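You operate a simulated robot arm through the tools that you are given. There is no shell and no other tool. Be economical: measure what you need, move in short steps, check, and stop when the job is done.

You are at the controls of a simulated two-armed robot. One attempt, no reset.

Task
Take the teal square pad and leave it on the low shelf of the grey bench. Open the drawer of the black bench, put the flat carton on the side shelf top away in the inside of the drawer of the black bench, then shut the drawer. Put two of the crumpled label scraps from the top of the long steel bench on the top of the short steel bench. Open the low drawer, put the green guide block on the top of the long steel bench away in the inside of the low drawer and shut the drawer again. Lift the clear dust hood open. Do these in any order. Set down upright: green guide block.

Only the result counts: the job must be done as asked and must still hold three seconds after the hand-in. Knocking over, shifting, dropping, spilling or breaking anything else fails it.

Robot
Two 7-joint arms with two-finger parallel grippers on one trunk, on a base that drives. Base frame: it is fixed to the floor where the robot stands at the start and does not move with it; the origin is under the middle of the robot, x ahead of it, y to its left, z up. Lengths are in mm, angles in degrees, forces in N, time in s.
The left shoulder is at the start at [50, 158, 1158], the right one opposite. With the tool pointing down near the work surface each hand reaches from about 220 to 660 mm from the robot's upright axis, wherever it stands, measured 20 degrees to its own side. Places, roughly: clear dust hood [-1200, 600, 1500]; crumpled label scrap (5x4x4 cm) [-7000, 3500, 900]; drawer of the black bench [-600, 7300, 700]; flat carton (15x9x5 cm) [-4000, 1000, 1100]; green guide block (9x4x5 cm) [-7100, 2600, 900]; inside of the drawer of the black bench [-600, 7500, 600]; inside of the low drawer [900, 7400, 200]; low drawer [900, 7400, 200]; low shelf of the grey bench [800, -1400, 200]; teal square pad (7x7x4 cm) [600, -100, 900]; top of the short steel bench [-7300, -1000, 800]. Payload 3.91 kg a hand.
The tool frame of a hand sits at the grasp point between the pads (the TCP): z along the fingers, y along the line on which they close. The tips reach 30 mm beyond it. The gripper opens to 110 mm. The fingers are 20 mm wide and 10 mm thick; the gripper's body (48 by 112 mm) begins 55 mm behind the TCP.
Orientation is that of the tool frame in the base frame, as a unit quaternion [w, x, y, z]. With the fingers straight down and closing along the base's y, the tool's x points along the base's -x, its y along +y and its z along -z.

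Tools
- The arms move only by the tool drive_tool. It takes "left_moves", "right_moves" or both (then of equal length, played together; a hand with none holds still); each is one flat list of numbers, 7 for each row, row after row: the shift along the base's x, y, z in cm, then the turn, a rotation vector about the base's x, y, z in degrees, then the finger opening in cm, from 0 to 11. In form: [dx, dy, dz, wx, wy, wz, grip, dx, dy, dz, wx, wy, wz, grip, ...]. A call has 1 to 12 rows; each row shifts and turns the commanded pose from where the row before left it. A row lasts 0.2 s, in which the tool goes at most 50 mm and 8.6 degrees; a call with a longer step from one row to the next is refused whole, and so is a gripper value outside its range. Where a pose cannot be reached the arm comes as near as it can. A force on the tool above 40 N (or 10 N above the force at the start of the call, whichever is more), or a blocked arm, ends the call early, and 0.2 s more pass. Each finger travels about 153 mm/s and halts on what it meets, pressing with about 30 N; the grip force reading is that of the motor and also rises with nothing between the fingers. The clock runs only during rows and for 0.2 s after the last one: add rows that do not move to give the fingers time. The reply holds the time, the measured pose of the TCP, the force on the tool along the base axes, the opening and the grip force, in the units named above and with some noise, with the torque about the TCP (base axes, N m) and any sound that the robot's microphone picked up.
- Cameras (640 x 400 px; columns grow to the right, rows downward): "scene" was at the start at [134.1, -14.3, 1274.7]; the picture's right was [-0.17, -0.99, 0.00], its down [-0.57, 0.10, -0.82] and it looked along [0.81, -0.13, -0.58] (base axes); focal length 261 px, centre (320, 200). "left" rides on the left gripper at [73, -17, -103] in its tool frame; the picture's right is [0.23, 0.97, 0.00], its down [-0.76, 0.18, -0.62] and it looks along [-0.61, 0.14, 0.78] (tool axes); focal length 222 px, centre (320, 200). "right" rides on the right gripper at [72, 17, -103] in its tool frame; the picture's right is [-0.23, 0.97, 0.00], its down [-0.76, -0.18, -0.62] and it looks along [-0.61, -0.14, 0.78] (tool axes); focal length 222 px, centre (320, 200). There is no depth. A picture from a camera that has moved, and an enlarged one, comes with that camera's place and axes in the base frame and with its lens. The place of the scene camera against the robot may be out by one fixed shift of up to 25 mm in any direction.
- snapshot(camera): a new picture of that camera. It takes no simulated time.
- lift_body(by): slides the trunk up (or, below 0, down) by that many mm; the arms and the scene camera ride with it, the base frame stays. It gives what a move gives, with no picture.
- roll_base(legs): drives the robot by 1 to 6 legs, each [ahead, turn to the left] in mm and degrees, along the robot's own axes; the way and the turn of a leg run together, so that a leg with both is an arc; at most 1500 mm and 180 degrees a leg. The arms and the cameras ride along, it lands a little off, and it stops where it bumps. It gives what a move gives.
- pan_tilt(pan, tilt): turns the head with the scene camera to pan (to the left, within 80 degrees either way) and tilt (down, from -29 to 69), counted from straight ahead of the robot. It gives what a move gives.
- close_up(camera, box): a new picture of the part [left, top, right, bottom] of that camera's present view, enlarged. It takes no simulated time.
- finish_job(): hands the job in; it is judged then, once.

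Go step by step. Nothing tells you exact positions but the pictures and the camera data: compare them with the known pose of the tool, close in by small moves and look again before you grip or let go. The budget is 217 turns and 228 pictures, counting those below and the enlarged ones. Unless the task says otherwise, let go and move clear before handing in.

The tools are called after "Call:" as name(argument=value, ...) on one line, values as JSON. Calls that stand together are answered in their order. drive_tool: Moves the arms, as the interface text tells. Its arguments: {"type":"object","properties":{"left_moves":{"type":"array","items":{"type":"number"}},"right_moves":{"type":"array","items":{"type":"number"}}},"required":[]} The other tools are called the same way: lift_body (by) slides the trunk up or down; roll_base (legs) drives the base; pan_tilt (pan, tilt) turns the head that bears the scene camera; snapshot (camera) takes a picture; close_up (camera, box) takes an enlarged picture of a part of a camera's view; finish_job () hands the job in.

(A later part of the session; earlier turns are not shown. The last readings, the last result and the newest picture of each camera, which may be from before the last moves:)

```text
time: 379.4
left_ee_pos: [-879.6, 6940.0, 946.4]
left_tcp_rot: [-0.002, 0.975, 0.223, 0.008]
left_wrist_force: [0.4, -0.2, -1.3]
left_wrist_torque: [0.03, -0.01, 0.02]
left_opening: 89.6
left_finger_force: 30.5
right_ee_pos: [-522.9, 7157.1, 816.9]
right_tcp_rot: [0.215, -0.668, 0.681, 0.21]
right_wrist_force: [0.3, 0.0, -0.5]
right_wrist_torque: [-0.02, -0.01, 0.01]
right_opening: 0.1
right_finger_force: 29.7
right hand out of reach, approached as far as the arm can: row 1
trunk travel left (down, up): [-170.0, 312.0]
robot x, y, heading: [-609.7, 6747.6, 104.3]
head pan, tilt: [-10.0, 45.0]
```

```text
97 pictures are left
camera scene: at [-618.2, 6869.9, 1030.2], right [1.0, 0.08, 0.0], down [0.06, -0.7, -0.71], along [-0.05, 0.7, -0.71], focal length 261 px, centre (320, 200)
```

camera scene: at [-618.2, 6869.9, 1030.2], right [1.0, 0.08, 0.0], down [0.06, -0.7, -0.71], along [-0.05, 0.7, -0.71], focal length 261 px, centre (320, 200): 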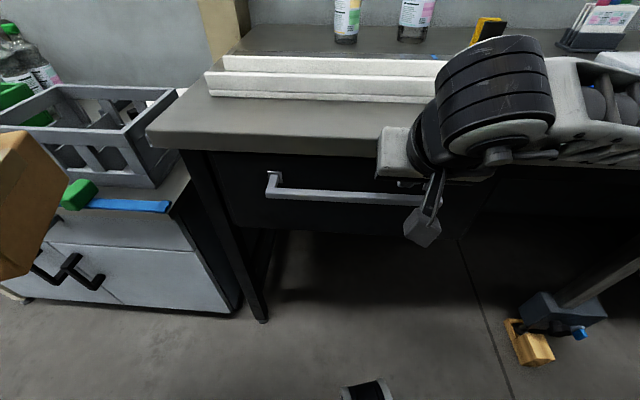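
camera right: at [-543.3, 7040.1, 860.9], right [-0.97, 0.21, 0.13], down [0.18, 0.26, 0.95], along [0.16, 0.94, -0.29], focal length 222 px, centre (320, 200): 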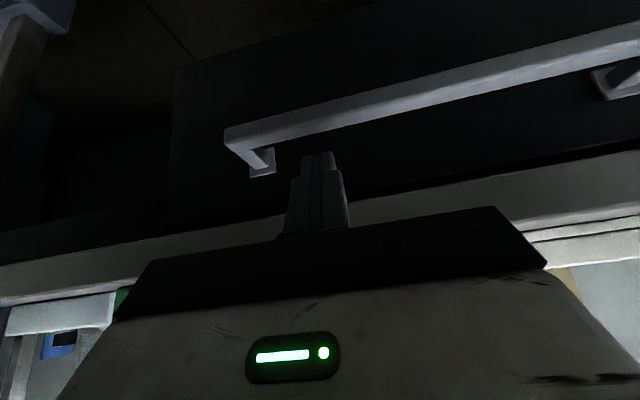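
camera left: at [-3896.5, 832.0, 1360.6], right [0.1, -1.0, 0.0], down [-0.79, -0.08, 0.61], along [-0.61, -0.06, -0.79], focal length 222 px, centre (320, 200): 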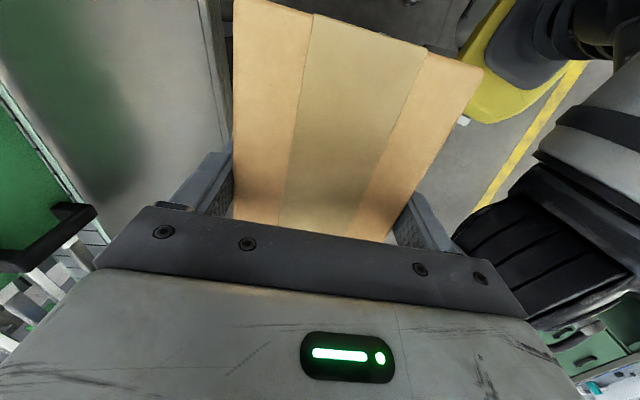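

Insert the fingers along the tool axis, behind the bar.

Call:
drive_tool(right_moves=[0, 1.2, -1.6, 0, 0, 0, 0, 0, 1.2, -1.6, 0, 0, 0, 0, 0, 1.2, -1.6, 0, 0, 0, 0, 0, 1.1, -1.6, 0, 0, 0, 0, 0, 0, 0, 0, 0, 0, 0])

Call:
snapshot(camera="right")

Call:
close_up(camera="scene", box=[260, 100, 500, 250])

```text
time: 380.1
left_ee_pos: [-877.1, 6935.1, 947.2]
left_tcp_rot: [-0.006, 0.975, 0.22, 0.009]
left_wrist_force: [0.4, -0.3, -0.7]
left_wrist_torque: [0.05, 0.02, -0.01]
left_opening: 89.7
left_finger_force: 29.5
right_ee_pos: [-525.4, 7178.1, 781.7]
right_tcp_rot: [0.211, -0.675, 0.675, 0.213]
right_wrist_force: [7.1, -26.5, 27.5]
right_wrist_torque: [-1.08, -0.14, 0.29]
right_opening: 0.0
right_finger_force: 30.1
trunk travel left (down, up): [-170.0, 312.0]
robot x, y, heading: [-608.5, 6750.8, 104.4]
head pan, tilt: [-10.0, 45.0]
stopped in row 3 (right hand): the force on the tool passed its limit at 127 N (the readings are from after the stop); the commanded pose is now the measured one
```

```text
96 pictures are left
camera right: at [-542.6, 7058.5, 824.9], right [-0.97, 0.19, 0.13], down [0.18, 0.27, 0.95], along [0.14, 0.95, -0.29], focal length 222 px, centre (320, 200)
```

right: 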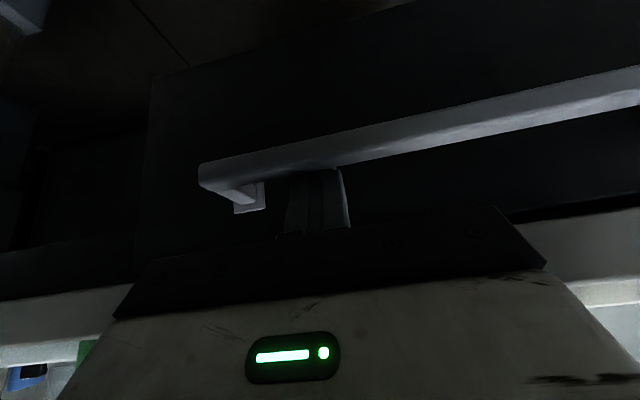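

```text
2.67 times, centred on (380, 175) of scene
camera zoom: at [-617.5, 6865.1, 1031.2], right [1.0, 0.08, 0.0], down [0.05, -0.7, -0.71], along [-0.05, 0.71, -0.7], focal length 696 px, centre (160, 267)
```

zoom: 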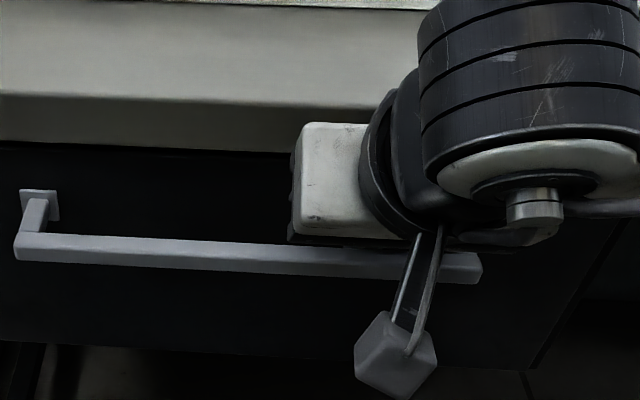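

The tip caught the bar's top edge. Back up a little, shift 13 mm deeper (+y), and reinsert less steeply in force.

Call:
drive_tool(right_moves=[0, -0.9, 1.3, 0, 0, 0, 0, 0, 0, 1, 0, 0, 0, 0, 0, 1.3, 0, 0, 0, 0, 0, 0, 0.6, -1, 0, 0, 0, 0, 0, 0.5, -0.8, 0, 0, 0, 0, 0, 0.5, -0.8, 0, 0, 0, 0, 0, 0.5, -0.8, 0, 0, 0, 0, 0, 0.4, -0.6, 0, 0, 0, 0, 0, 0.3, -0.6, 0, 0, 0, 0, 0, 0, 0, 0, 0, 0, 0])

Call:
snapshot(camera="right")

```text
time: 381.0
left_ee_pos: [-878.5, 6938.5, 948.3]
left_tcp_rot: [-0.004, 0.975, 0.221, 0.009]
left_wrist_force: [-0.3, 0.4, -1.4]
left_wrist_torque: [-0.01, -0.04, -0.02]
left_opening: 89.4
left_finger_force: 30.2
right_ee_pos: [-525.8, 7176.5, 796.7]
right_tcp_rot: [-0.207, 0.68, -0.672, -0.208]
right_wrist_force: [1.9, -19.0, 8.6]
right_wrist_torque: [-0.13, -0.12, -0.11]
right_opening: 0.0
right_finger_force: 30.5
trunk travel left (down, up): [-170.0, 312.0]
robot x, y, heading: [-607.8, 6744.7, 104.3]
head pan, tilt: [-10.0, 45.0]
stopped in row 4 (right hand): the force on the tool passed its limit at 63 N (the readings are from after the stop); the commanded pose is now the measured one
```

```text
94 pictures are left
camera right: at [-543.0, 7059.4, 843.5], right [-0.98, 0.18, 0.12], down [0.17, 0.28, 0.94], along [0.13, 0.94, -0.31], focal length 222 px, centre (320, 200)
```

right: 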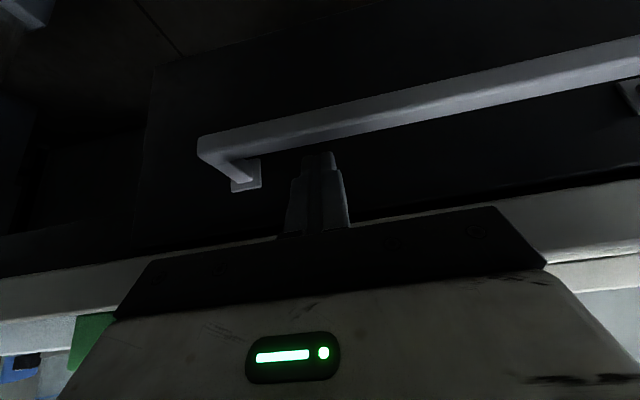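

Re-triangulating with the hand camera: bar at y≈7156, z≈772 and drawer front at ≈7204. So I only need to go straight down ~20 mm to hook it.

Call:
drive_tool(right_moves=[0, -0.6, 0, 0, 0, 0, 0, 0, 0, -0.8, 0, 0, 0, 0, 0, 0, -0.8, 0, 0, 0, 0, 0, 0, -0.6, 0, 0, 0, 0])

Call:
snapshot(camera="right")

```text
time: 382.0
left_ee_pos: [-878.1, 6937.6, 947.9]
left_tcp_rot: [-0.004, 0.975, 0.222, 0.008]
left_wrist_force: [-0.2, -0.9, -0.9]
left_wrist_torque: [0.01, 0.01, -0.02]
left_opening: 89.8
left_finger_force: 29.9
right_ee_pos: [-526.9, 7176.0, 780.1]
right_tcp_rot: [-0.212, 0.675, -0.674, -0.214]
right_wrist_force: [2.2, 3.6, 34.3]
right_wrist_torque: [-0.29, -0.1, 0.03]
right_opening: 0.3
right_finger_force: 30.5
trunk travel left (down, up): [-170.0, 312.0]
robot x, y, heading: [-609.2, 6747.5, 104.4]
head pan, tilt: [-10.0, 45.0]
```

```text
93 pictures are left
camera right: at [-543.5, 7057.6, 825.0], right [-0.97, 0.18, 0.13], down [0.18, 0.27, 0.95], along [0.14, 0.95, -0.29], focal length 222 px, centre (320, 200)
```

right: 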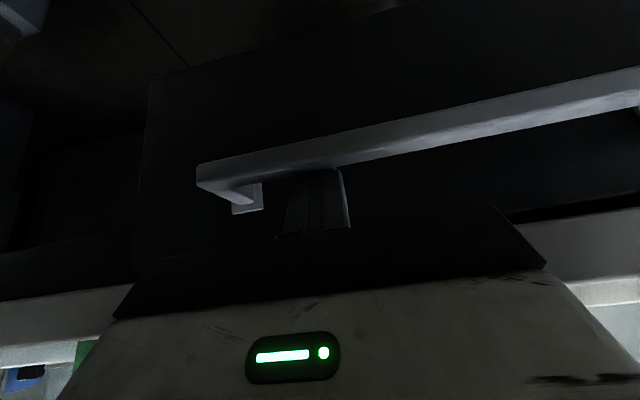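

Hooked behind the bar. Pull toward −y.

Call:
drive_tool(right_moves=[0, -1, 0, 0, 0, 0, 0, 0, -1.5, 0, 0, 0, 0, 0, 0, -2, 0, 0, 0, 0, 0, 0, -2, 0, 0, 0, 0, 0])

Call:
snapshot(camera="right")

Call:
snapshot(camera="scene")

```text
time: 382.5
left_ee_pos: [-877.7, 6939.0, 946.9]
left_tcp_rot: [-0.004, 0.975, 0.221, 0.009]
left_wrist_force: [-0.8, -0.9, -0.4]
left_wrist_torque: [0.01, -0.03, 0.0]
left_opening: 89.5
left_finger_force: 30.3
right_ee_pos: [-525.6, 7165.4, 780.9]
right_tcp_rot: [-0.211, 0.675, -0.672, -0.219]
right_wrist_force: [1.1, 0.1, 13.8]
right_wrist_torque: [-0.2, -0.14, 0.18]
right_opening: 0.3
right_finger_force: 29.8
trunk travel left (down, up): [-170.0, 312.0]
robot x, y, heading: [-610.7, 6745.6, 104.5]
head pan, tilt: [-10.0, 45.0]
stopped in row 2 (right hand): the force on the tool passed its limit at 46 N (the readings are from after the stop); the commanded pose is now the measured one
```

```text
92 pictures are left
camera right: at [-543.5, 7046.4, 824.4], right [-0.97, 0.18, 0.14], down [0.18, 0.26, 0.95], along [0.14, 0.95, -0.29], focal length 222 px, centre (320, 200)
```

right: 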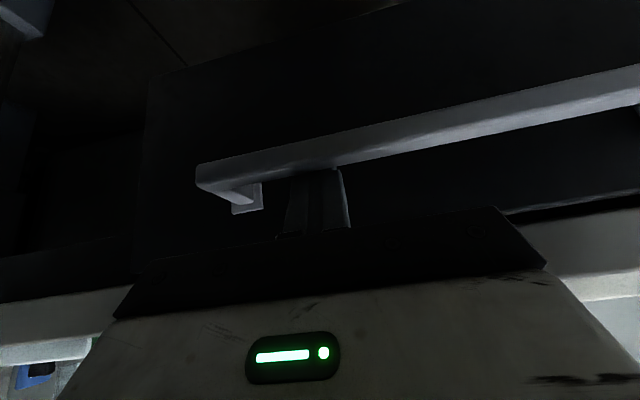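

```text
91 pictures are left
camera scene: at [-617.9, 6867.9, 1029.8], right [1.0, 0.08, 0.0], down [0.05, -0.7, -0.71], along [-0.05, 0.71, -0.71], focal length 261 px, centre (320, 200)
```

scene: 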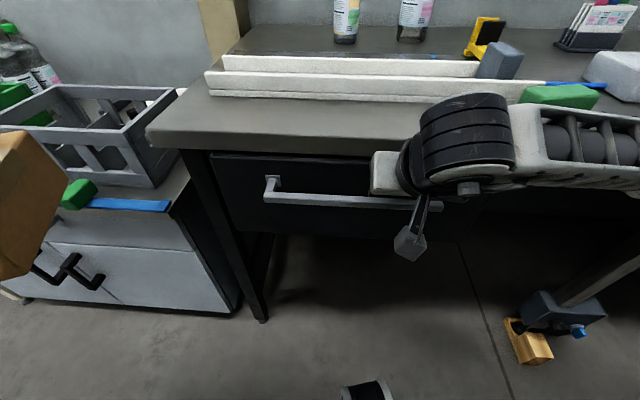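

The drawer is moving (about 10 mm). Keep pulling in gentler steps.

Call:
drive_tool(right_moves=[0, -0.5, 0, 0, 0, 0, 0, 0, -0.6, 0, 0, 0, 0, 0, 0, -0.8, 0, 0, 0, 0, 0, 0, -0.8, 0, 0, 0, 0, 0, 0, -0.8, 0, 0, 0, 0, 0, 0, -0.8, 0, 0, 0, 0, 0, 0, -0.8, 0, 0, 0, 0, 0, 0, -0.8, 0, 0, 0, 0, 0, 0, -0.8, 0, 0, 0, 0, 0, 0, -0.8, 0, 0, 0, 0, 0, 0, -0.8, 0, 0, 0, 0, 0, 0, -0.8, 0, 0, 0, 0, 0])

Call:
drive_tool(right_moves=[0, -0.8, 0, 0, 0, 0, 0, 0, -1, 0, 0, 0, 0, 0, 0, -1, 0, 0, 0, 0, 0, 0, -1, 0, 0, 0, 0, 0, 0, -1, 0, 0, 0, 0, 0, 0, -1, 0, 0, 0, 0, 0, 0, -1, 0, 0, 0, 0, 0])

Call:
snapshot(camera="scene")

```text
time: 385.1
left_ee_pos: [-877.4, 6938.0, 947.2]
left_tcp_rot: [-0.004, 0.975, 0.221, 0.008]
left_wrist_force: [-0.9, -0.1, -2.4]
left_wrist_torque: [0.0, -0.01, -0.03]
left_opening: 89.4
left_finger_force: 29.7
right_ee_pos: [-561.5, 7115.4, 781.2]
right_tcp_rot: [-0.21, 0.675, -0.674, -0.214]
right_wrist_force: [10.6, 2.1, 19.5]
right_wrist_torque: [-0.19, -0.19, 0.06]
right_opening: 0.2
right_finger_force: 29.7
right hand out of reach, approached as far as the arm can: row 4, 5, 6, 7, 8, 9, 10, 11, 12
trunk travel left (down, up): [-170.0, 312.0]
robot x, y, heading: [-609.3, 6748.7, 104.5]
head pan, tilt: [-10.0, 45.0]
```

```text
time: 386.7
left_ee_pos: [-878.0, 6939.4, 947.6]
left_tcp_rot: [-0.004, 0.975, 0.222, 0.009]
left_wrist_force: [0.4, 0.7, -2.2]
left_wrist_torque: [0.0, -0.02, 0.01]
left_opening: 89.6
left_finger_force: 29.6
right_ee_pos: [-595.1, 7074.6, 783.3]
right_tcp_rot: [-0.21, 0.676, -0.674, -0.213]
right_wrist_force: [-1.2, 0.6, 0.6]
right_wrist_torque: [-0.01, -0.05, -0.03]
right_opening: 0.0
right_finger_force: 30.1
right hand out of reach, approached as far as the arm can: row 1, 2, 3, 4, 5, 6, 7
trunk travel left (down, up): [-170.0, 312.0]
robot x, y, heading: [-610.5, 6748.8, 104.4]
head pan, tilt: [-10.0, 45.0]
```

```text
90 pictures are left
camera scene: at [-617.8, 6868.5, 1030.2], right [1.0, 0.08, 0.0], down [0.05, -0.71, -0.71], along [-0.05, 0.7, -0.71], focal length 261 px, centre (320, 200)
```

scene: 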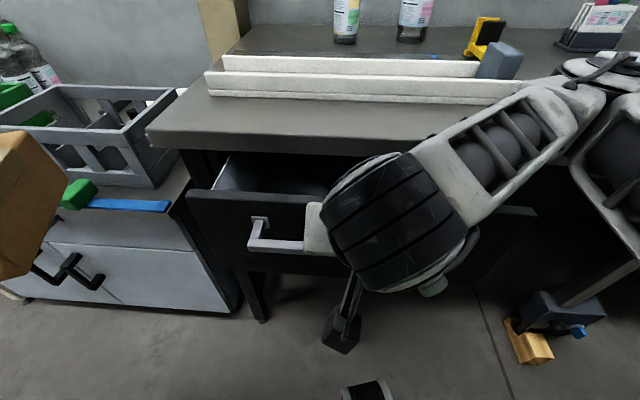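

Drawer open ~100 mm. Now back the base up to pull it further.

Call:
roll_base(legs=[[-190, 0]])

Call:
snapshot(camera="scene")

Call:
snapshot(camera="right")

```text
time: 388.3
left_ee_pos: [-830.3, 6753.3, 946.2]
left_tcp_rot: [-0.002, 0.976, 0.219, 0.009]
left_wrist_force: [-0.4, -0.2, -1.7]
left_wrist_torque: [0.01, 0.0, 0.0]
left_opening: 89.7
left_finger_force: 29.7
right_ee_pos: [-547.7, 6887.9, 783.0]
right_tcp_rot: [-0.212, 0.675, -0.674, -0.212]
right_wrist_force: [2.9, -2.1, -0.5]
right_wrist_torque: [-0.03, -0.02, -0.02]
right_opening: 0.0
right_finger_force: 30.2
trunk travel left (down, up): [-170.0, 312.0]
robot x, y, heading: [-561.7, 6560.1, 104.1]
head pan, tilt: [-10.0, 45.0]
```

```text
89 pictures are left
camera scene: at [-570.0, 6682.3, 1030.2], right [1.0, 0.07, 0.0], down [0.05, -0.71, -0.71], along [-0.05, 0.71, -0.71], focal length 261 px, centre (320, 200)
```

scene: 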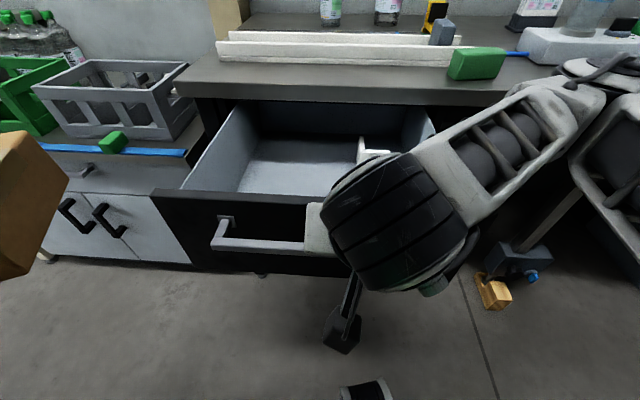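

```text
88 pictures are left
camera right: at [-563.8, 6769.8, 826.9], right [-0.97, 0.18, 0.13], down [0.18, 0.27, 0.95], along [0.14, 0.94, -0.3], focal length 222 px, centre (320, 200)
```

right: 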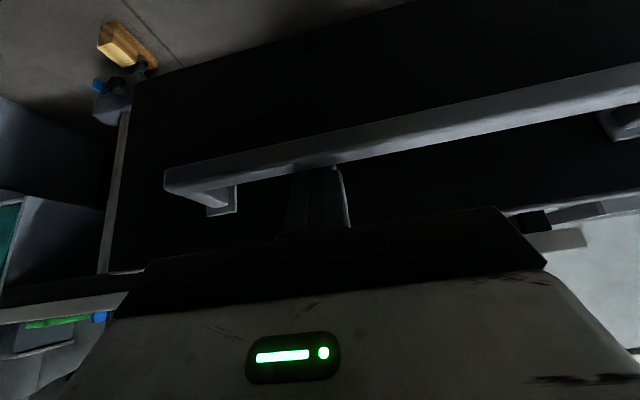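

The drawer is open about 290 mm with free space on the left inside. Unhook the right hand, tuck it, and turn the base so the left arm and carton align with the drawer.

Call:
drive_tool(right_moves=[0, 0.8, 0, 0, 0, 0, 0, 0, -0.6, 1.2, 0, 0, 0, 0, 0, -1, 1.6, 0, 0, 0, 0, 0, -1, 2, 0, 0, 0, 0, 0, -1, 3, 0, 0, 0, 0, 2, 0, 3, -8, 0, 0, 0, 3, 0, 3, -8, 0, 0, 0, 3, 0, 3, -8, 0, 0, 0, 3, 0, 3, -8, 0, 0, 0, 3, -1, 2, -3, 0, 0, 0])

Call:
roll_base(legs=[[0, -25]])

Call:
pan_tilt(pan=10, tilt=45)

Call:
snapshot(camera="scene")

```text
time: 390.5
left_ee_pos: [-828.9, 6752.8, 947.6]
left_tcp_rot: [-0.004, 0.975, 0.221, 0.008]
left_wrist_force: [-0.5, -0.4, -1.9]
left_wrist_torque: [0.01, 0.03, -0.02]
left_opening: 89.4
left_finger_force: 29.8
right_ee_pos: [-404.8, 6852.2, 999.7]
right_tcp_rot: [0.004, 0.707, -0.707, 0.001]
right_wrist_force: [-0.2, 1.0, 0.0]
right_wrist_torque: [-0.01, -0.01, 0.03]
right_opening: 0.1
right_finger_force: 29.8
trunk travel left (down, up): [-170.0, 312.0]
robot x, y, heading: [-561.5, 6563.9, 104.1]
head pan, tilt: [-10.0, 45.0]
```

```text
time: 392.2
left_ee_pos: [-723.9, 6849.3, 947.5]
left_tcp_rot: [-0.002, 1.0, 0.005, 0.01]
left_wrist_force: [0.3, 1.0, -0.9]
left_wrist_torque: [-0.01, -0.01, -0.02]
left_opening: 89.9
left_finger_force: 30.7
right_ee_pos: [-296.6, 6759.4, 999.4]
right_tcp_rot: [-0.002, -0.537, 0.843, 0.001]
right_wrist_force: [1.0, -0.2, 0.5]
right_wrist_torque: [0.0, 0.01, -0.02]
right_opening: 0.0
right_finger_force: 29.7
trunk travel left (down, up): [-170.0, 312.0]
robot x, y, heading: [-561.6, 6561.1, 79.2]
head pan, tilt: [-10.0, 45.0]
```

```text
time: 393.0
left_ee_pos: [-723.3, 6848.4, 946.8]
left_tcp_rot: [-0.002, 1.0, 0.004, 0.01]
left_wrist_force: [-0.1, -0.1, -1.5]
left_wrist_torque: [0.02, 0.01, 0.01]
left_opening: 89.7
left_finger_force: 30.3
right_ee_pos: [-297.2, 6759.4, 999.4]
right_tcp_rot: [-0.002, -0.537, 0.843, 0.001]
right_wrist_force: [0.5, 0.1, 0.2]
right_wrist_torque: [0.01, -0.01, -0.02]
right_opening: 0.0
right_finger_force: 30.1
trunk travel left (down, up): [-170.0, 312.0]
robot x, y, heading: [-563.1, 6562.4, 79.3]
head pan, tilt: [10.0, 45.0]
```

```text
87 pictures are left
camera scene: at [-545.6, 6683.2, 1030.2], right [1.0, -0.01, 0.0], down [-0.01, -0.71, -0.71], along [0.01, 0.71, -0.71], focal length 261 px, centre (320, 200)
```

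scene: 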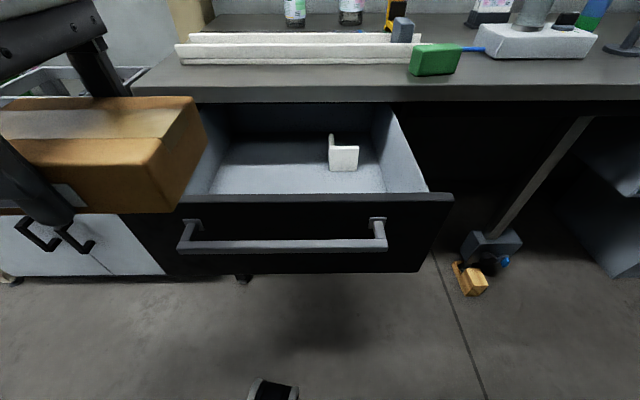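

Interior spans roughly x −743…−455, y 6940…7190, floor z≈640. I'll bring the carton over [-640, 7060].

Call:
drive_tool(left_moves=[1.4, 3.5, 0, 0, 0, 0, 0, 1.4, 3.5, 0, 0, 0, 0, 0, 1.4, 3.5, 0, 0, 0, 0, 0, 1.4, 3.5, 0, 0, 0, 0, 0, 1.4, 3.5, -1, 0, 0, 0, 0, 1.3, 3.7, -2, 0, 0, 0, 0, 0, 0, -2, 0, 0, 0, 0])

Call:
snapshot(camera="left")

Call:
snapshot(camera="scene")

```text
time: 394.6
left_ee_pos: [-641.1, 7059.4, 896.0]
left_tcp_rot: [-0.001, 1.0, 0.004, 0.008]
left_wrist_force: [-0.2, 0.7, -1.4]
left_wrist_torque: [0.02, -0.03, -0.03]
left_opening: 89.4
left_finger_force: 30.2
right_ee_pos: [-297.7, 6759.1, 999.4]
right_tcp_rot: [-0.002, -0.537, 0.844, 0.001]
right_wrist_force: [0.2, -0.1, -0.9]
right_wrist_torque: [-0.03, -0.01, 0.0]
right_opening: 0.0
right_finger_force: 30.2
trunk travel left (down, up): [-170.0, 312.0]
robot x, y, heading: [-562.7, 6562.7, 79.4]
head pan, tilt: [10.0, 45.0]
```

```text
86 pictures are left
camera left: at [-570.1, 7077.8, 1000.6], right [0.24, -0.97, 0.0], down [-0.77, -0.19, 0.61], along [-0.59, -0.14, -0.79], focal length 222 px, centre (320, 200)
```

left: 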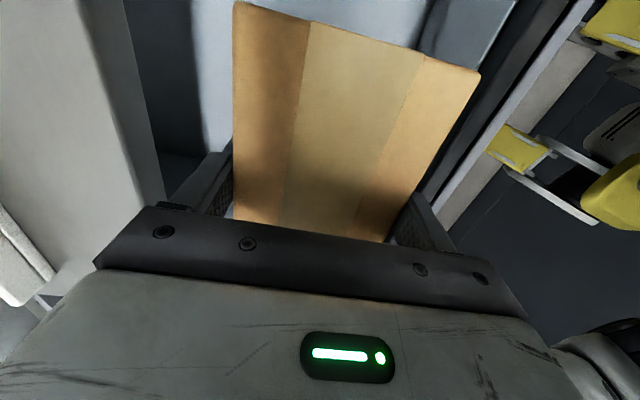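

```text
85 pictures are left
camera scene: at [-545.7, 6683.3, 1030.2], right [1.0, -0.01, 0.0], down [-0.01, -0.71, -0.71], along [0.01, 0.71, -0.71], focal length 261 px, centre (320, 200)
```

scene: 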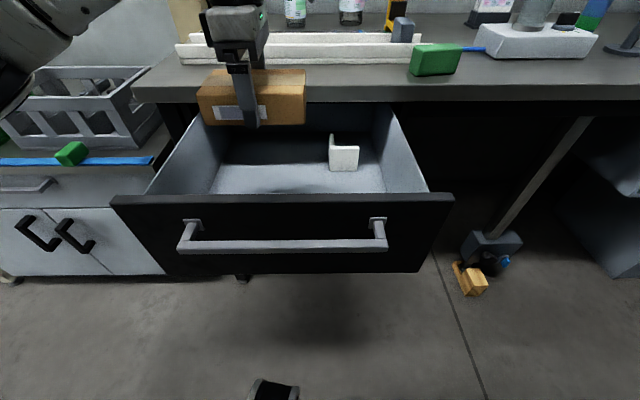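

Shift 25 mm to the right for wall clearance and lower into the drawer.

Call:
drive_tool(left_moves=[1.3, 0, -1, 0, 0, 0, 0, 1.2, 0, -1, 0, 0, 0, 0, 0, 0, -4, 0, 0, 0, 0, 0, 0, -4, 0, 0, 0, 0, 0, 0, -4, 0, 0, 0, 0])

Call:
snapshot(camera="scene")

Call:
snapshot(camera="left")

```text
time: 395.8
left_ee_pos: [-617.2, 7060.6, 757.9]
left_tcp_rot: [-0.002, 1.0, 0.005, 0.009]
left_wrist_force: [-0.2, 0.3, -1.5]
left_wrist_torque: [-0.01, 0.03, 0.01]
left_opening: 89.7
left_finger_force: 30.0
right_ee_pos: [-297.8, 6759.1, 1000.1]
right_tcp_rot: [-0.002, -0.538, 0.843, 0.0]
right_wrist_force: [0.9, 0.2, -0.1]
right_wrist_torque: [-0.02, 0.0, 0.0]
right_opening: 0.0
right_finger_force: 29.9
trunk travel left (down, up): [-170.0, 312.0]
robot x, y, heading: [-562.0, 6564.1, 79.5]
head pan, tilt: [10.0, 45.0]
```

```text
84 pictures are left
camera scene: at [-545.7, 6683.2, 1030.3], right [1.0, -0.01, 0.0], down [-0.01, -0.71, -0.71], along [0.01, 0.71, -0.71], focal length 261 px, centre (320, 200)
```

scene: 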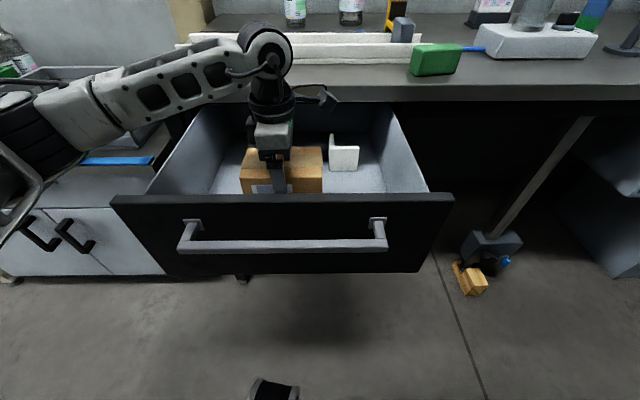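

```text
83 pictures are left
camera left: at [-545.5, 7079.0, 860.9], right [0.24, -0.97, 0.0], down [-0.77, -0.19, 0.61], along [-0.59, -0.15, -0.79], focal length 222 px, centre (320, 200)
```

left: 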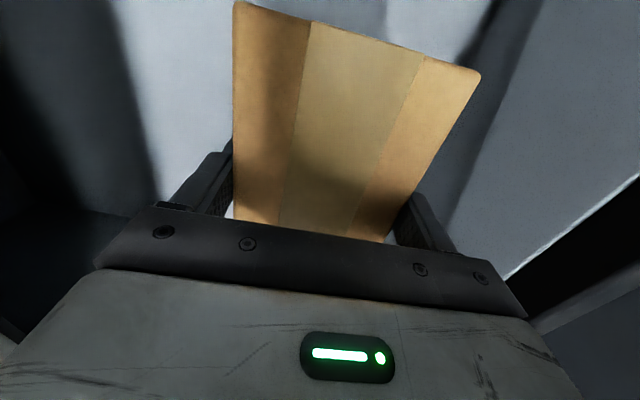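

Call:
drive_tool(left_moves=[0, 0, -3, 0, 0, 0, 0, 0, 0, -2, 0, 0, 0, 0, 0, 0, -1, 0, 0, 0, 0, 0, 0, -0.7, 0, 0, 0, 0, 0, 0, -0.7, 0, 0, 0, 0, 0, 0, -0.7, 0, 0, 0, 0, 0, 0, -0.7, 0, 0, 0, 0, 0, 0, -0.7, 0, 0, 0, 0])

Call:
snapshot(camera="left")

```text
time: 397.6
left_ee_pos: [-617.0, 7061.0, 663.5]
left_tcp_rot: [-0.003, 1.0, 0.004, 0.01]
left_wrist_force: [-2.4, -1.0, 14.2]
left_wrist_torque: [-0.77, 0.85, -0.02]
left_opening: 89.7
left_finger_force: 30.2
right_ee_pos: [-297.5, 6759.3, 999.1]
right_tcp_rot: [-0.002, -0.538, 0.843, 0.0]
right_wrist_force: [0.1, 0.8, -0.5]
right_wrist_torque: [0.0, 0.02, -0.01]
right_opening: 0.1
right_finger_force: 29.6
trunk travel left (down, up): [-170.0, 312.0]
robot x, y, heading: [-563.0, 6563.8, 79.4]
head pan, tilt: [10.0, 45.0]
```

```text
82 pictures are left
camera left: at [-544.5, 7078.8, 767.7], right [0.24, -0.97, 0.0], down [-0.77, -0.19, 0.61], along [-0.59, -0.14, -0.79], focal length 222 px, centre (320, 200)
```

left: 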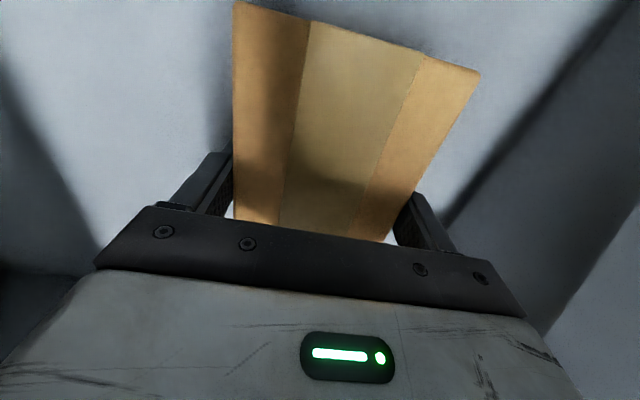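

Contact with the drawer floor. Release, rise out and retract.

Call:
drive_tool(left_moves=[0, 0, 0, 0, 0, 0, 9.6, 0, 0, 0, 0, 0, 0, 10.5, 0, 0, 1, 0, 0, 0, 10.5, 0, 0, 3, 0, 0, 0, 10.5, 0, 0, 4, 0, 0, 0, 10.5, 0, 0, 4, 0, 0, 0, 10.5, 0, 0, 4, 0, 0, 0, 10.5, 0, 0, 4, 0, 0, 0, 10.5, 0, 0, 4, 0, 0, 0, 10.5, -1, -3.5, 2, 0, 0, 0, 10.5, -1, -4, 0, 0, 0, 0, 10.5, -1, -4, 0, 0, 0, 0, 10.5])

Call:
snapshot(camera="scene")

```text
time: 400.2
left_ee_pos: [-646.4, 6946.4, 919.6]
left_tcp_rot: [-0.002, 1.0, 0.004, 0.008]
left_wrist_force: [0.0, 0.9, -0.6]
left_wrist_torque: [0.01, -0.01, 0.0]
left_opening: 105.1
left_finger_force: 0.0
right_ee_pos: [-298.0, 6758.6, 999.6]
right_tcp_rot: [-0.003, -0.538, 0.843, 0.0]
right_wrist_force: [0.6, 0.2, 0.1]
right_wrist_torque: [-0.02, 0.02, 0.01]
right_opening: 0.0
right_finger_force: 30.3
trunk travel left (down, up): [-170.0, 312.0]
robot x, y, heading: [-561.1, 6565.8, 79.3]
head pan, tilt: [10.0, 45.0]
```

```text
81 pictures are left
camera scene: at [-545.7, 6683.1, 1030.2], right [1.0, -0.01, 0.0], down [-0.01, -0.71, -0.71], along [0.01, 0.71, -0.71], focal length 261 px, centre (320, 200)
```

scene: 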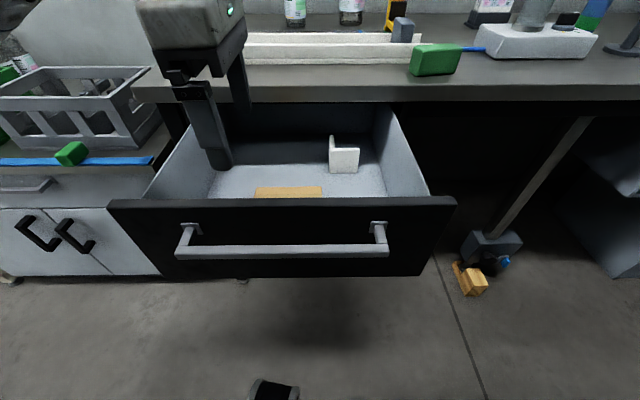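

The carton lies in the drawer. Turn back to 104°, put the closed right hand in front of the bar and push the drawer shut.

Call:
drive_tool(left_moves=[0, -4, 0, 0, 0, 0, 8, 0, -4, 1, 0, 0, 0, 5, 0, -3, 1, 0, 0, 0, 3])

Call:
roll_base(legs=[[0, 25]])

Call:
drive_tool(right_moves=[-1, -1.5, -4, 0, 0, 0, 0, -1.5, -1.5, -4, 0, 0, 0, 0, -1.5, 0, -4, 0, 0, 0, 0, -1.5, 0, -4, 0, 0, 0, 0, -1.5, 0, -4, 0, 0, 0, 0, -1, 0, -3.5, 0, 0, 0, 0])

Call:
pan_tilt(pan=-10, tilt=45)

Call:
snapshot(camera="scene")

Call:
snapshot(camera="right")

```text
time: 401.0
left_ee_pos: [-647.2, 6837.1, 941.5]
left_tcp_rot: [-0.001, 1.0, 0.006, 0.009]
left_wrist_force: [-0.6, -0.7, 0.8]
left_wrist_torque: [0.02, -0.01, -0.03]
left_opening: 30.4
left_finger_force: 0.1
right_ee_pos: [-297.3, 6760.5, 1000.2]
right_tcp_rot: [-0.002, -0.537, 0.843, 0.001]
right_wrist_force: [-0.3, 0.4, 0.0]
right_wrist_torque: [-0.01, 0.04, 0.0]
right_opening: 0.0
right_finger_force: 30.2
trunk travel left (down, up): [-170.0, 312.0]
robot x, y, heading: [-560.1, 6564.3, 79.3]
head pan, tilt: [10.0, 45.0]
```

```text
time: 402.7
left_ee_pos: [-755.5, 6775.1, 940.8]
left_tcp_rot: [-0.004, 0.975, 0.224, 0.01]
left_wrist_force: [-0.7, -0.1, 0.0]
left_wrist_torque: [-0.03, 0.01, -0.02]
left_opening: 29.8
left_finger_force: 0.1
right_ee_pos: [-406.6, 6852.5, 999.9]
right_tcp_rot: [0.003, 0.709, -0.706, 0.0]
right_wrist_force: [-0.8, -0.3, -0.4]
right_wrist_torque: [0.0, -0.02, -0.01]
right_opening: 0.0
right_finger_force: 30.5
trunk travel left (down, up): [-170.0, 312.0]
robot x, y, heading: [-559.6, 6563.7, 104.6]
head pan, tilt: [10.0, 45.0]
```

```text
time: 404.1
left_ee_pos: [-756.3, 6774.5, 941.7]
left_tcp_rot: [-0.003, 0.975, 0.223, 0.009]
left_wrist_force: [0.3, 0.5, 0.0]
left_wrist_torque: [0.02, 0.01, 0.0]
left_opening: 30.0
left_finger_force: 0.1
right_ee_pos: [-496.1, 6835.0, 767.6]
right_tcp_rot: [0.003, 0.709, -0.705, 0.001]
right_wrist_force: [0.2, 0.6, 0.0]
right_wrist_torque: [0.01, 0.01, 0.01]
right_opening: 0.0
right_finger_force: 30.0
right hand out of reach, approached as far as the arm can: row 4, 5, 6
trunk travel left (down, up): [-170.0, 312.0]
robot x, y, heading: [-560.0, 6562.4, 104.6]
head pan, tilt: [10.0, 45.0]
```

```text
time: 404.9
left_ee_pos: [-756.1, 6775.5, 940.7]
left_tcp_rot: [-0.003, 0.975, 0.223, 0.009]
left_wrist_force: [-0.7, 0.7, 0.3]
left_wrist_torque: [-0.03, -0.03, -0.03]
left_opening: 30.0
left_finger_force: 0.1
right_ee_pos: [-496.5, 6834.7, 769.9]
right_tcp_rot: [0.003, 0.709, -0.705, 0.002]
right_wrist_force: [-0.5, 0.5, 0.4]
right_wrist_torque: [0.01, 0.0, 0.03]
right_opening: 0.0
right_finger_force: 29.8
trunk travel left (down, up): [-170.0, 312.0]
robot x, y, heading: [-562.7, 6563.0, 104.2]
head pan, tilt: [-10.0, 45.0]
```

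```text
80 pictures are left
camera scene: at [-570.6, 6682.3, 1030.2], right [1.0, 0.08, 0.0], down [0.06, -0.7, -0.71], along [-0.06, 0.7, -0.71], focal length 261 px, centre (320, 200)
```

scene: 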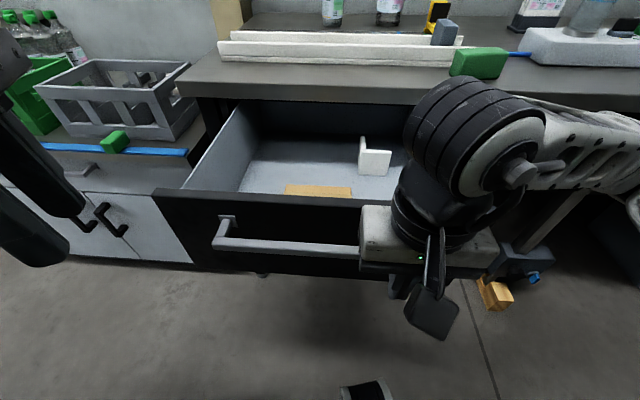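

```text
79 pictures are left
camera right: at [-512.8, 6763.3, 874.4], right [-0.97, 0.22, 0.0], down [0.18, 0.77, 0.62], along [0.14, 0.6, -0.79], focal length 222 px, centre (320, 200)
```

right: 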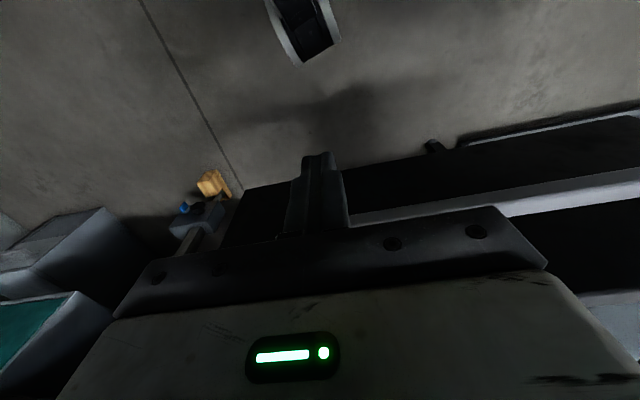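

Push by driving forward 250 mm.

Call:
roll_base(legs=[[250, 0]])

Call:
snapshot(camera="scene")

```text
time: 406.7
left_ee_pos: [-814.2, 7003.0, 942.8]
left_tcp_rot: [-0.006, 0.976, 0.218, 0.011]
left_wrist_force: [-0.1, 0.0, 0.0]
left_wrist_torque: [-0.01, 0.01, 0.03]
left_opening: 29.9
left_finger_force: 0.0
right_ee_pos: [-553.1, 7059.9, 767.6]
right_tcp_rot: [-0.003, -0.704, 0.71, -0.007]
right_wrist_force: [-0.1, 0.8, -0.2]
right_wrist_torque: [-0.01, 0.01, -0.03]
right_opening: 0.0
right_finger_force: 29.7
trunk travel left (down, up): [-170.0, 312.0]
robot x, y, heading: [-620.2, 6790.7, 103.9]
head pan, tilt: [-10.0, 45.0]
stopped in leg 1: the robot was blocked; the commanded pose is now the measured one
```

```text
78 pictures are left
camera scene: at [-631.5, 6908.6, 1031.2], right [1.0, 0.07, 0.0], down [0.05, -0.7, -0.71], along [-0.05, 0.71, -0.7], focal length 261 px, centre (320, 200)
```

scene: 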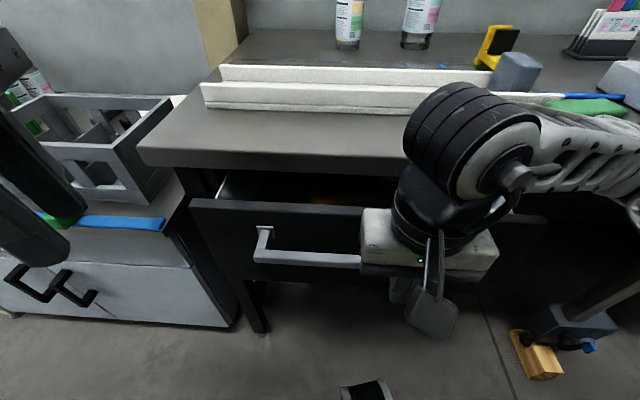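

Nearly closed; finish with the arm.

Call:
drive_tool(right_moves=[0, 1.5, 0, 0, 0, 0, 0, 0, 1.5, 0, 0, 0, 0, 0, 0, 1.5, 0, 0, 0, 0, 0, 0, 1.2, 0, 0, 0, 0, 0, 0, 1, 0, 0, 0, 0, 0, 0, 0.8, 0, 0, 0, 0, 0, 0, 0.6, 0, 0, 0, 0, 0, 0, 0.6, 0, 0, 0, 0, 0])

Call:
snapshot(camera="scene")

```text
time: 408.5
left_ee_pos: [-812.3, 7005.4, 942.9]
left_tcp_rot: [-0.005, 0.976, 0.219, 0.008]
left_wrist_force: [0.8, -0.4, 0.4]
left_wrist_torque: [0.01, -0.01, 0.02]
left_opening: 29.9
left_finger_force: 0.1
right_ee_pos: [-550.7, 7144.0, 766.0]
right_tcp_rot: [0.007, 0.708, -0.706, 0.013]
right_wrist_force: [5.2, -35.9, 8.9]
right_wrist_torque: [0.38, -0.04, -0.21]
right_opening: 0.0
right_finger_force: 30.0
trunk travel left (down, up): [-170.0, 312.0]
robot x, y, heading: [-621.1, 6792.8, 103.9]
head pan, tilt: [-10.0, 45.0]
```

```text
77 pictures are left
camera scene: at [-629.2, 6909.9, 1030.8], right [1.0, 0.07, 0.0], down [0.05, -0.7, -0.71], along [-0.05, 0.71, -0.7], focal length 261 px, centre (320, 200)
```

scene: 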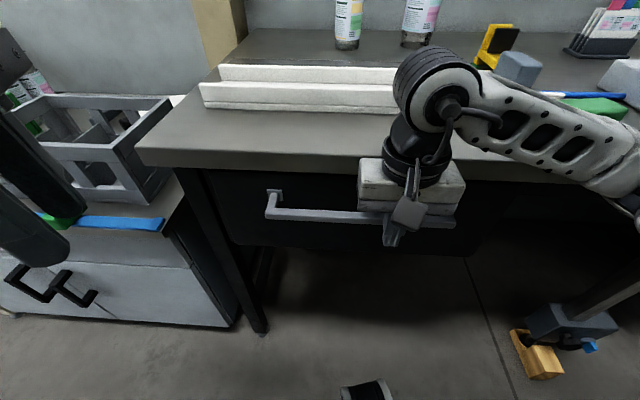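

The drawer is shut. Retract and go look at the low drawer to the east.

Call:
drive_tool(right_moves=[0, -4, 0, 0, 0, 0, 0, 1, -4, 2, 0, 0, 0, 0, 2, -2, 4, 0, 0, 0, 0, 2, 0, 4, 0, 0, 0, 0, 2, 0, 4, 0, 0, 0, 0, 2, 0, 4, 0, 0, 0, 0, 1, 0, 3, 0, 0, 0, 0])

Call:
roll_base(legs=[[-220, 0], [0, -100], [500, 0]])

Call:
pan_tilt(pan=35, tilt=25)

Call:
snapshot(camera="scene")

```text
time: 410.1
left_ee_pos: [-813.7, 7007.9, 940.1]
left_tcp_rot: [-0.003, 0.976, 0.219, 0.009]
left_wrist_force: [0.8, 0.5, -0.4]
left_wrist_torque: [0.02, 0.0, -0.01]
left_opening: 29.7
left_finger_force: 0.1
right_ee_pos: [-457.2, 7059.2, 980.3]
right_tcp_rot: [-0.006, -0.705, 0.709, -0.01]
right_wrist_force: [-1.1, -0.5, -0.5]
right_wrist_torque: [-0.01, 0.01, 0.0]
right_opening: 0.0
right_finger_force: 29.6
right hand out of reach, approached as far as the arm can: row 3
trunk travel left (down, up): [-170.0, 312.0]
robot x, y, heading: [-620.5, 6791.0, 104.1]
head pan, tilt: [-10.0, 45.0]
```

```text
time: 418.6
left_ee_pos: [176.8, 6755.3, 942.2]
left_tcp_rot: [0.005, 0.79, -0.613, 0.008]
left_wrist_force: [0.2, -0.1, -0.3]
left_wrist_torque: [-0.01, -0.01, 0.0]
left_opening: 30.1
left_finger_force: 0.1
right_ee_pos: [157.2, 6397.1, 980.9]
right_tcp_rot: [-0.01, 0.1, 0.995, -0.002]
right_wrist_force: [-0.6, -0.9, 0.0]
right_wrist_torque: [-0.04, 0.05, 0.01]
right_opening: 0.0
right_finger_force: 30.2
trunk travel left (down, up): [-170.0, 312.0]
robot x, y, heading: [-71.9, 6607.9, 2.8]
head pan, tilt: [-10.0, 45.0]
```

```text
time: 419.7
left_ee_pos: [175.7, 6756.2, 941.6]
left_tcp_rot: [0.005, 0.789, -0.614, 0.008]
left_wrist_force: [-0.2, 0.1, -0.1]
left_wrist_torque: [0.0, -0.01, 0.02]
left_opening: 30.1
left_finger_force: 0.0
right_ee_pos: [157.7, 6396.4, 980.3]
right_tcp_rot: [-0.01, 0.1, 0.995, -0.002]
right_wrist_force: [0.3, 0.1, 0.1]
right_wrist_torque: [-0.01, 0.02, 0.02]
right_opening: 0.1
right_finger_force: 29.7
trunk travel left (down, up): [-170.0, 312.0]
robot x, y, heading: [-72.3, 6609.2, 3.0]
head pan, tilt: [35.0, 25.0]
```

```text
76 pictures are left
camera scene: at [48.3, 6667.4, 1060.8], right [0.61, -0.79, 0.0], down [-0.33, -0.26, -0.91], along [0.72, 0.56, -0.42], focal length 261 px, centre (320, 200)
```

scene: 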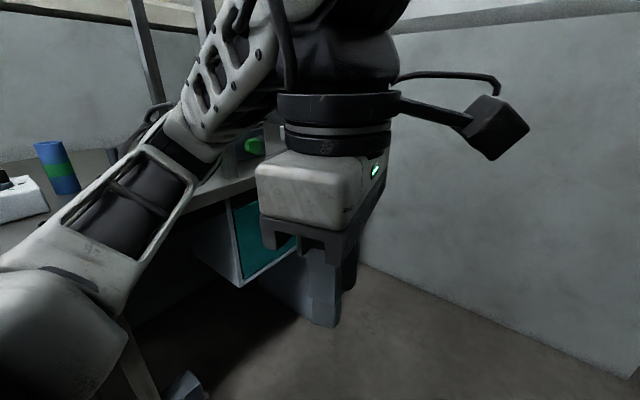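

Call:
roll_base(legs=[[250, 0], [0, 65]])

Call:
pan_tilt(pan=-25, tilt=35)

Call:
snapshot(camera="scene")

```text
time: 424.4
left_ee_pos: [146.6, 6907.9, 942.0]
left_tcp_rot: [-0.001, 0.996, -0.084, 0.009]
left_wrist_force: [-0.3, 0.3, 0.1]
left_wrist_torque: [0.0, 0.01, 0.0]
left_opening: 30.2
left_finger_force: 0.0
right_ee_pos: [466.6, 6747.8, 980.8]
right_tcp_rot: [-0.008, -0.461, 0.887, -0.007]
right_wrist_force: [0.7, 0.3, -0.1]
right_wrist_torque: [-0.02, -0.02, -0.02]
right_opening: 0.1
right_finger_force: 30.2
trunk travel left (down, up): [-170.0, 312.0]
robot x, y, heading: [181.9, 6621.7, 69.3]
head pan, tilt: [35.0, 25.0]
```

```text
time: 425.7
left_ee_pos: [146.2, 6906.7, 942.5]
left_tcp_rot: [0.001, 0.997, -0.082, 0.011]
left_wrist_force: [-0.5, -0.3, 0.6]
left_wrist_torque: [0.01, 0.02, 0.0]
left_opening: 30.0
left_finger_force: 0.1
right_ee_pos: [468.1, 6747.4, 980.3]
right_tcp_rot: [-0.008, -0.46, 0.888, -0.007]
right_wrist_force: [-0.2, -0.3, -0.8]
right_wrist_torque: [-0.01, -0.01, 0.02]
right_opening: 0.0
right_finger_force: 29.8
trunk travel left (down, up): [-170.0, 312.0]
robot x, y, heading: [181.2, 6622.4, 69.1]
head pan, tilt: [-25.0, 35.0]
```

```text
75 pictures are left
camera scene: at [266.3, 6721.2, 1045.1], right [0.7, -0.72, 0.0], down [-0.41, -0.4, -0.82], along [0.59, 0.57, -0.57], focal length 261 px, centre (320, 200)
```

scene: 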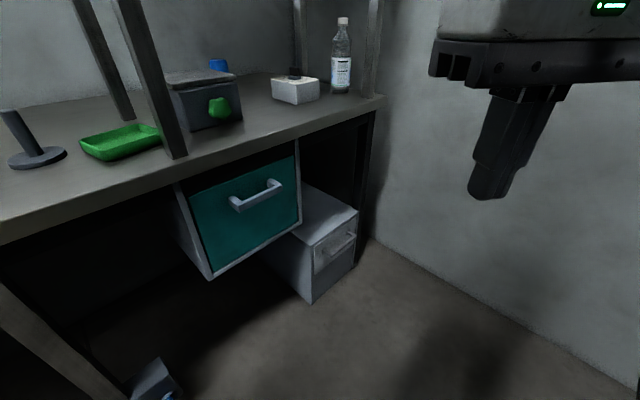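

I see the low grey box with its drawer (front ≈ y 7230, x 745–1076, handle ≈ [885, 7190, 300]). I'll first pick the block up with the left hand, then open the low drawer with the right. Move to the block.

Call:
roll_base(legs=[[0, 95], [360, 0], [0, -84]])

Call:
lift_body(by=230)

Call:
drive_tool(left_moves=[-1, 4, 0, 0, 0, 5, 8, -1, 4, 0, 0, 0, 4, 8, -1, 4, 0, 0, 0, 0, 8, 0, 4, 0, 0, 0, 0, 8, 0, 4, 0, 0, 0, 0, 8])

Call:
snapshot(camera="left")

```text
time: 435.6
left_ee_pos: [-254.3, 6996.7, 941.5]
left_tcp_rot: [-0.001, 1.0, 0.012, 0.01]
left_wrist_force: [-0.4, 0.2, 0.5]
left_wrist_torque: [0.03, 0.01, -0.01]
left_opening: 29.9
left_finger_force: 0.1
right_ee_pos: [92.3, 6898.4, 979.7]
right_tcp_rot: [-0.008, -0.541, 0.841, -0.008]
right_wrist_force: [0.1, -0.4, 0.6]
right_wrist_torque: [-0.03, 0.02, 0.0]
right_opening: 0.0
right_finger_force: 29.7
trunk travel left (down, up): [-170.0, 312.0]
robot x, y, heading: [-166.4, 6724.1, 79.9]
head pan, tilt: [-25.0, 35.0]
```

```text
time: 438.1
left_ee_pos: [-253.9, 6996.1, 1171.5]
left_tcp_rot: [-0.001, 1.0, 0.011, 0.01]
left_wrist_force: [-0.1, -0.3, -0.1]
left_wrist_torque: [0.03, -0.01, -0.03]
left_opening: 29.9
left_finger_force: 0.1
right_ee_pos: [92.2, 6899.7, 1211.2]
right_tcp_rot: [-0.008, -0.542, 0.84, -0.008]
right_wrist_force: [-0.3, 0.1, -0.4]
right_wrist_torque: [0.01, 0.0, 0.01]
right_opening: 0.0
right_finger_force: 30.1
trunk travel left (down, up): [-400.0, 82.0]
robot x, y, heading: [-164.2, 6721.7, 80.0]
head pan, tilt: [-25.0, 35.0]
```

```text
time: 439.2
left_ee_pos: [-283.9, 7196.1, 1170.1]
left_tcp_rot: [-0.001, 0.996, 0.089, 0.009]
left_wrist_force: [-0.1, 0.5, 1.5]
left_wrist_torque: [0.02, 0.05, 0.01]
left_opening: 79.8
left_finger_force: 0.0
right_ee_pos: [91.8, 6899.4, 1210.2]
right_tcp_rot: [-0.007, -0.541, 0.841, -0.008]
right_wrist_force: [0.4, -0.3, -0.9]
right_wrist_torque: [-0.03, 0.0, -0.02]
right_opening: 0.1
right_finger_force: 30.3
trunk travel left (down, up): [-400.0, 82.0]
robot x, y, heading: [-165.1, 6720.1, 79.7]
head pan, tilt: [-25.0, 35.0]
```

```text
74 pictures are left
camera left: at [-215.9, 7225.2, 1274.2], right [0.4, -0.92, 0.0], down [-0.73, -0.31, 0.61], along [-0.56, -0.24, -0.79], focal length 222 px, centre (320, 200)
```

left: 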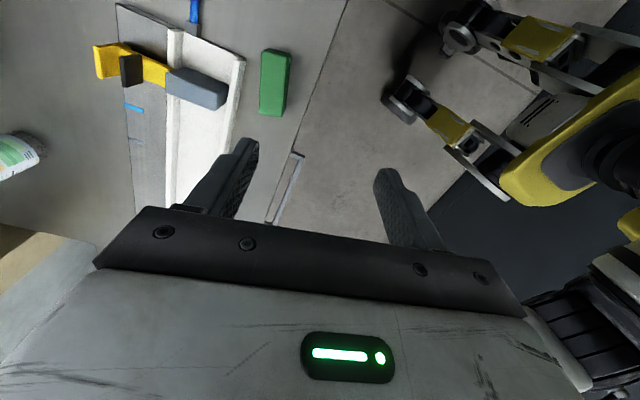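

The block is where I left it ([-301, 7262]). Descend and grip it with the left hand.

Call:
drive_tool(left_moves=[-0.8, 3.3, -1, 0, 0, 0, 7, -0.9, 3.3, -2, 0, 0, 0, 7, 0, 0, -4.5, 0, 0, 0, 7, 0, 0, -4.5, 0, 0, 0, 7, 0, 0, -4.5, 0, 0, 0, 7, 0, 0, -4.5, 0, 0, 0, 7, 0, 0, -3, 0, 0, 0, 7])

Call:
snapshot(camera="left")

```text
time: 440.9
left_ee_pos: [-300.7, 7260.7, 930.1]
left_tcp_rot: [-0.002, 0.996, 0.09, 0.01]
left_wrist_force: [1.2, -0.6, 0.0]
left_wrist_torque: [-0.02, -0.02, 0.0]
left_opening: 69.9
left_finger_force: 0.2
right_ee_pos: [93.1, 6898.8, 1209.8]
right_tcp_rot: [-0.007, -0.541, 0.841, -0.008]
right_wrist_force: [0.5, -0.5, -0.1]
right_wrist_torque: [0.0, 0.01, 0.03]
right_opening: 0.1
right_finger_force: 30.2
trunk travel left (down, up): [-400.0, 82.0]
robot x, y, heading: [-168.1, 6724.3, 80.0]
head pan, tilt: [-25.0, 35.0]
```

```text
73 pictures are left
camera left: at [-232.1, 7291.5, 1033.1], right [0.4, -0.92, 0.0], down [-0.73, -0.31, 0.61], along [-0.56, -0.24, -0.79], focal length 222 px, centre (320, 200)
```

left: 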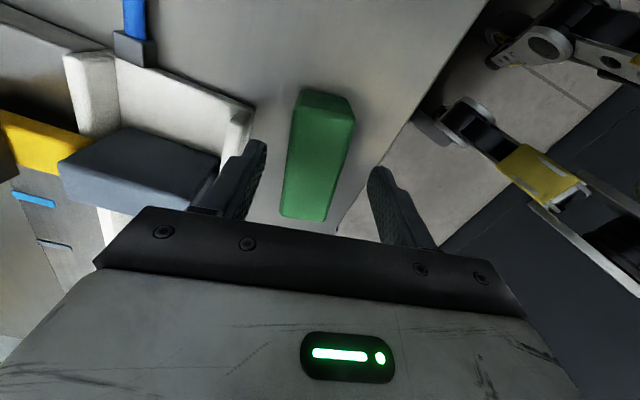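

Call:
drive_tool(left_moves=[0, 0, -2.5, 0, 0, 0, 7, 0, 0, -1.8, 0, 0, 0, 7, 0, 0, 0, 0, 0, 0, 5, 0, 0, 0, 0, 0, 0, 2, 0, 0, 0, 0, 0, 0, 0, 0, 0, 0, 0, 0, 0, 0, 0, 0, 2, 0, 0, 0, 0, 0, 0, 4, 0, 0, 0, 0, 0, 0, 4, 0, 0, 0, 0, 0, 0, 4, 0, 0, 0, 0, 0, -3, 4, 0, 0, 0, 0, 0, -4, 3, 0, 0, 0, 0])

Call:
snapshot(camera="left")

```text
time: 443.4
left_ee_pos: [-301.3, 7191.8, 1099.8]
left_tcp_rot: [-0.002, 0.996, 0.089, 0.009]
left_wrist_force: [-0.5, -1.1, -0.8]
left_wrist_torque: [-0.01, -0.01, 0.0]
left_opening: 39.7
left_finger_force: 29.8
right_ee_pos: [92.9, 6897.8, 1211.2]
right_tcp_rot: [-0.007, -0.541, 0.841, -0.007]
right_wrist_force: [-0.1, 0.4, 0.2]
right_wrist_torque: [0.02, -0.01, 0.04]
right_opening: 0.0
right_finger_force: 30.3
trunk travel left (down, up): [-400.0, 82.0]
robot x, y, heading: [-167.6, 6721.7, 80.0]
head pan, tilt: [-25.0, 35.0]
```

```text
72 pictures are left
camera left: at [-233.5, 7222.5, 1202.3], right [0.4, -0.92, 0.0], down [-0.73, -0.31, 0.61], along [-0.56, -0.24, -0.79], focal length 222 px, centre (320, 200)
```

left: 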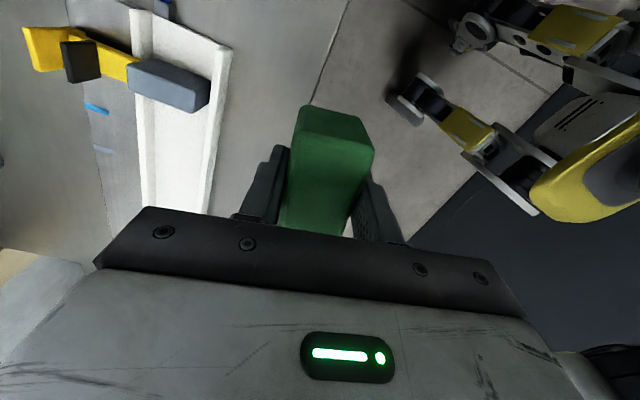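

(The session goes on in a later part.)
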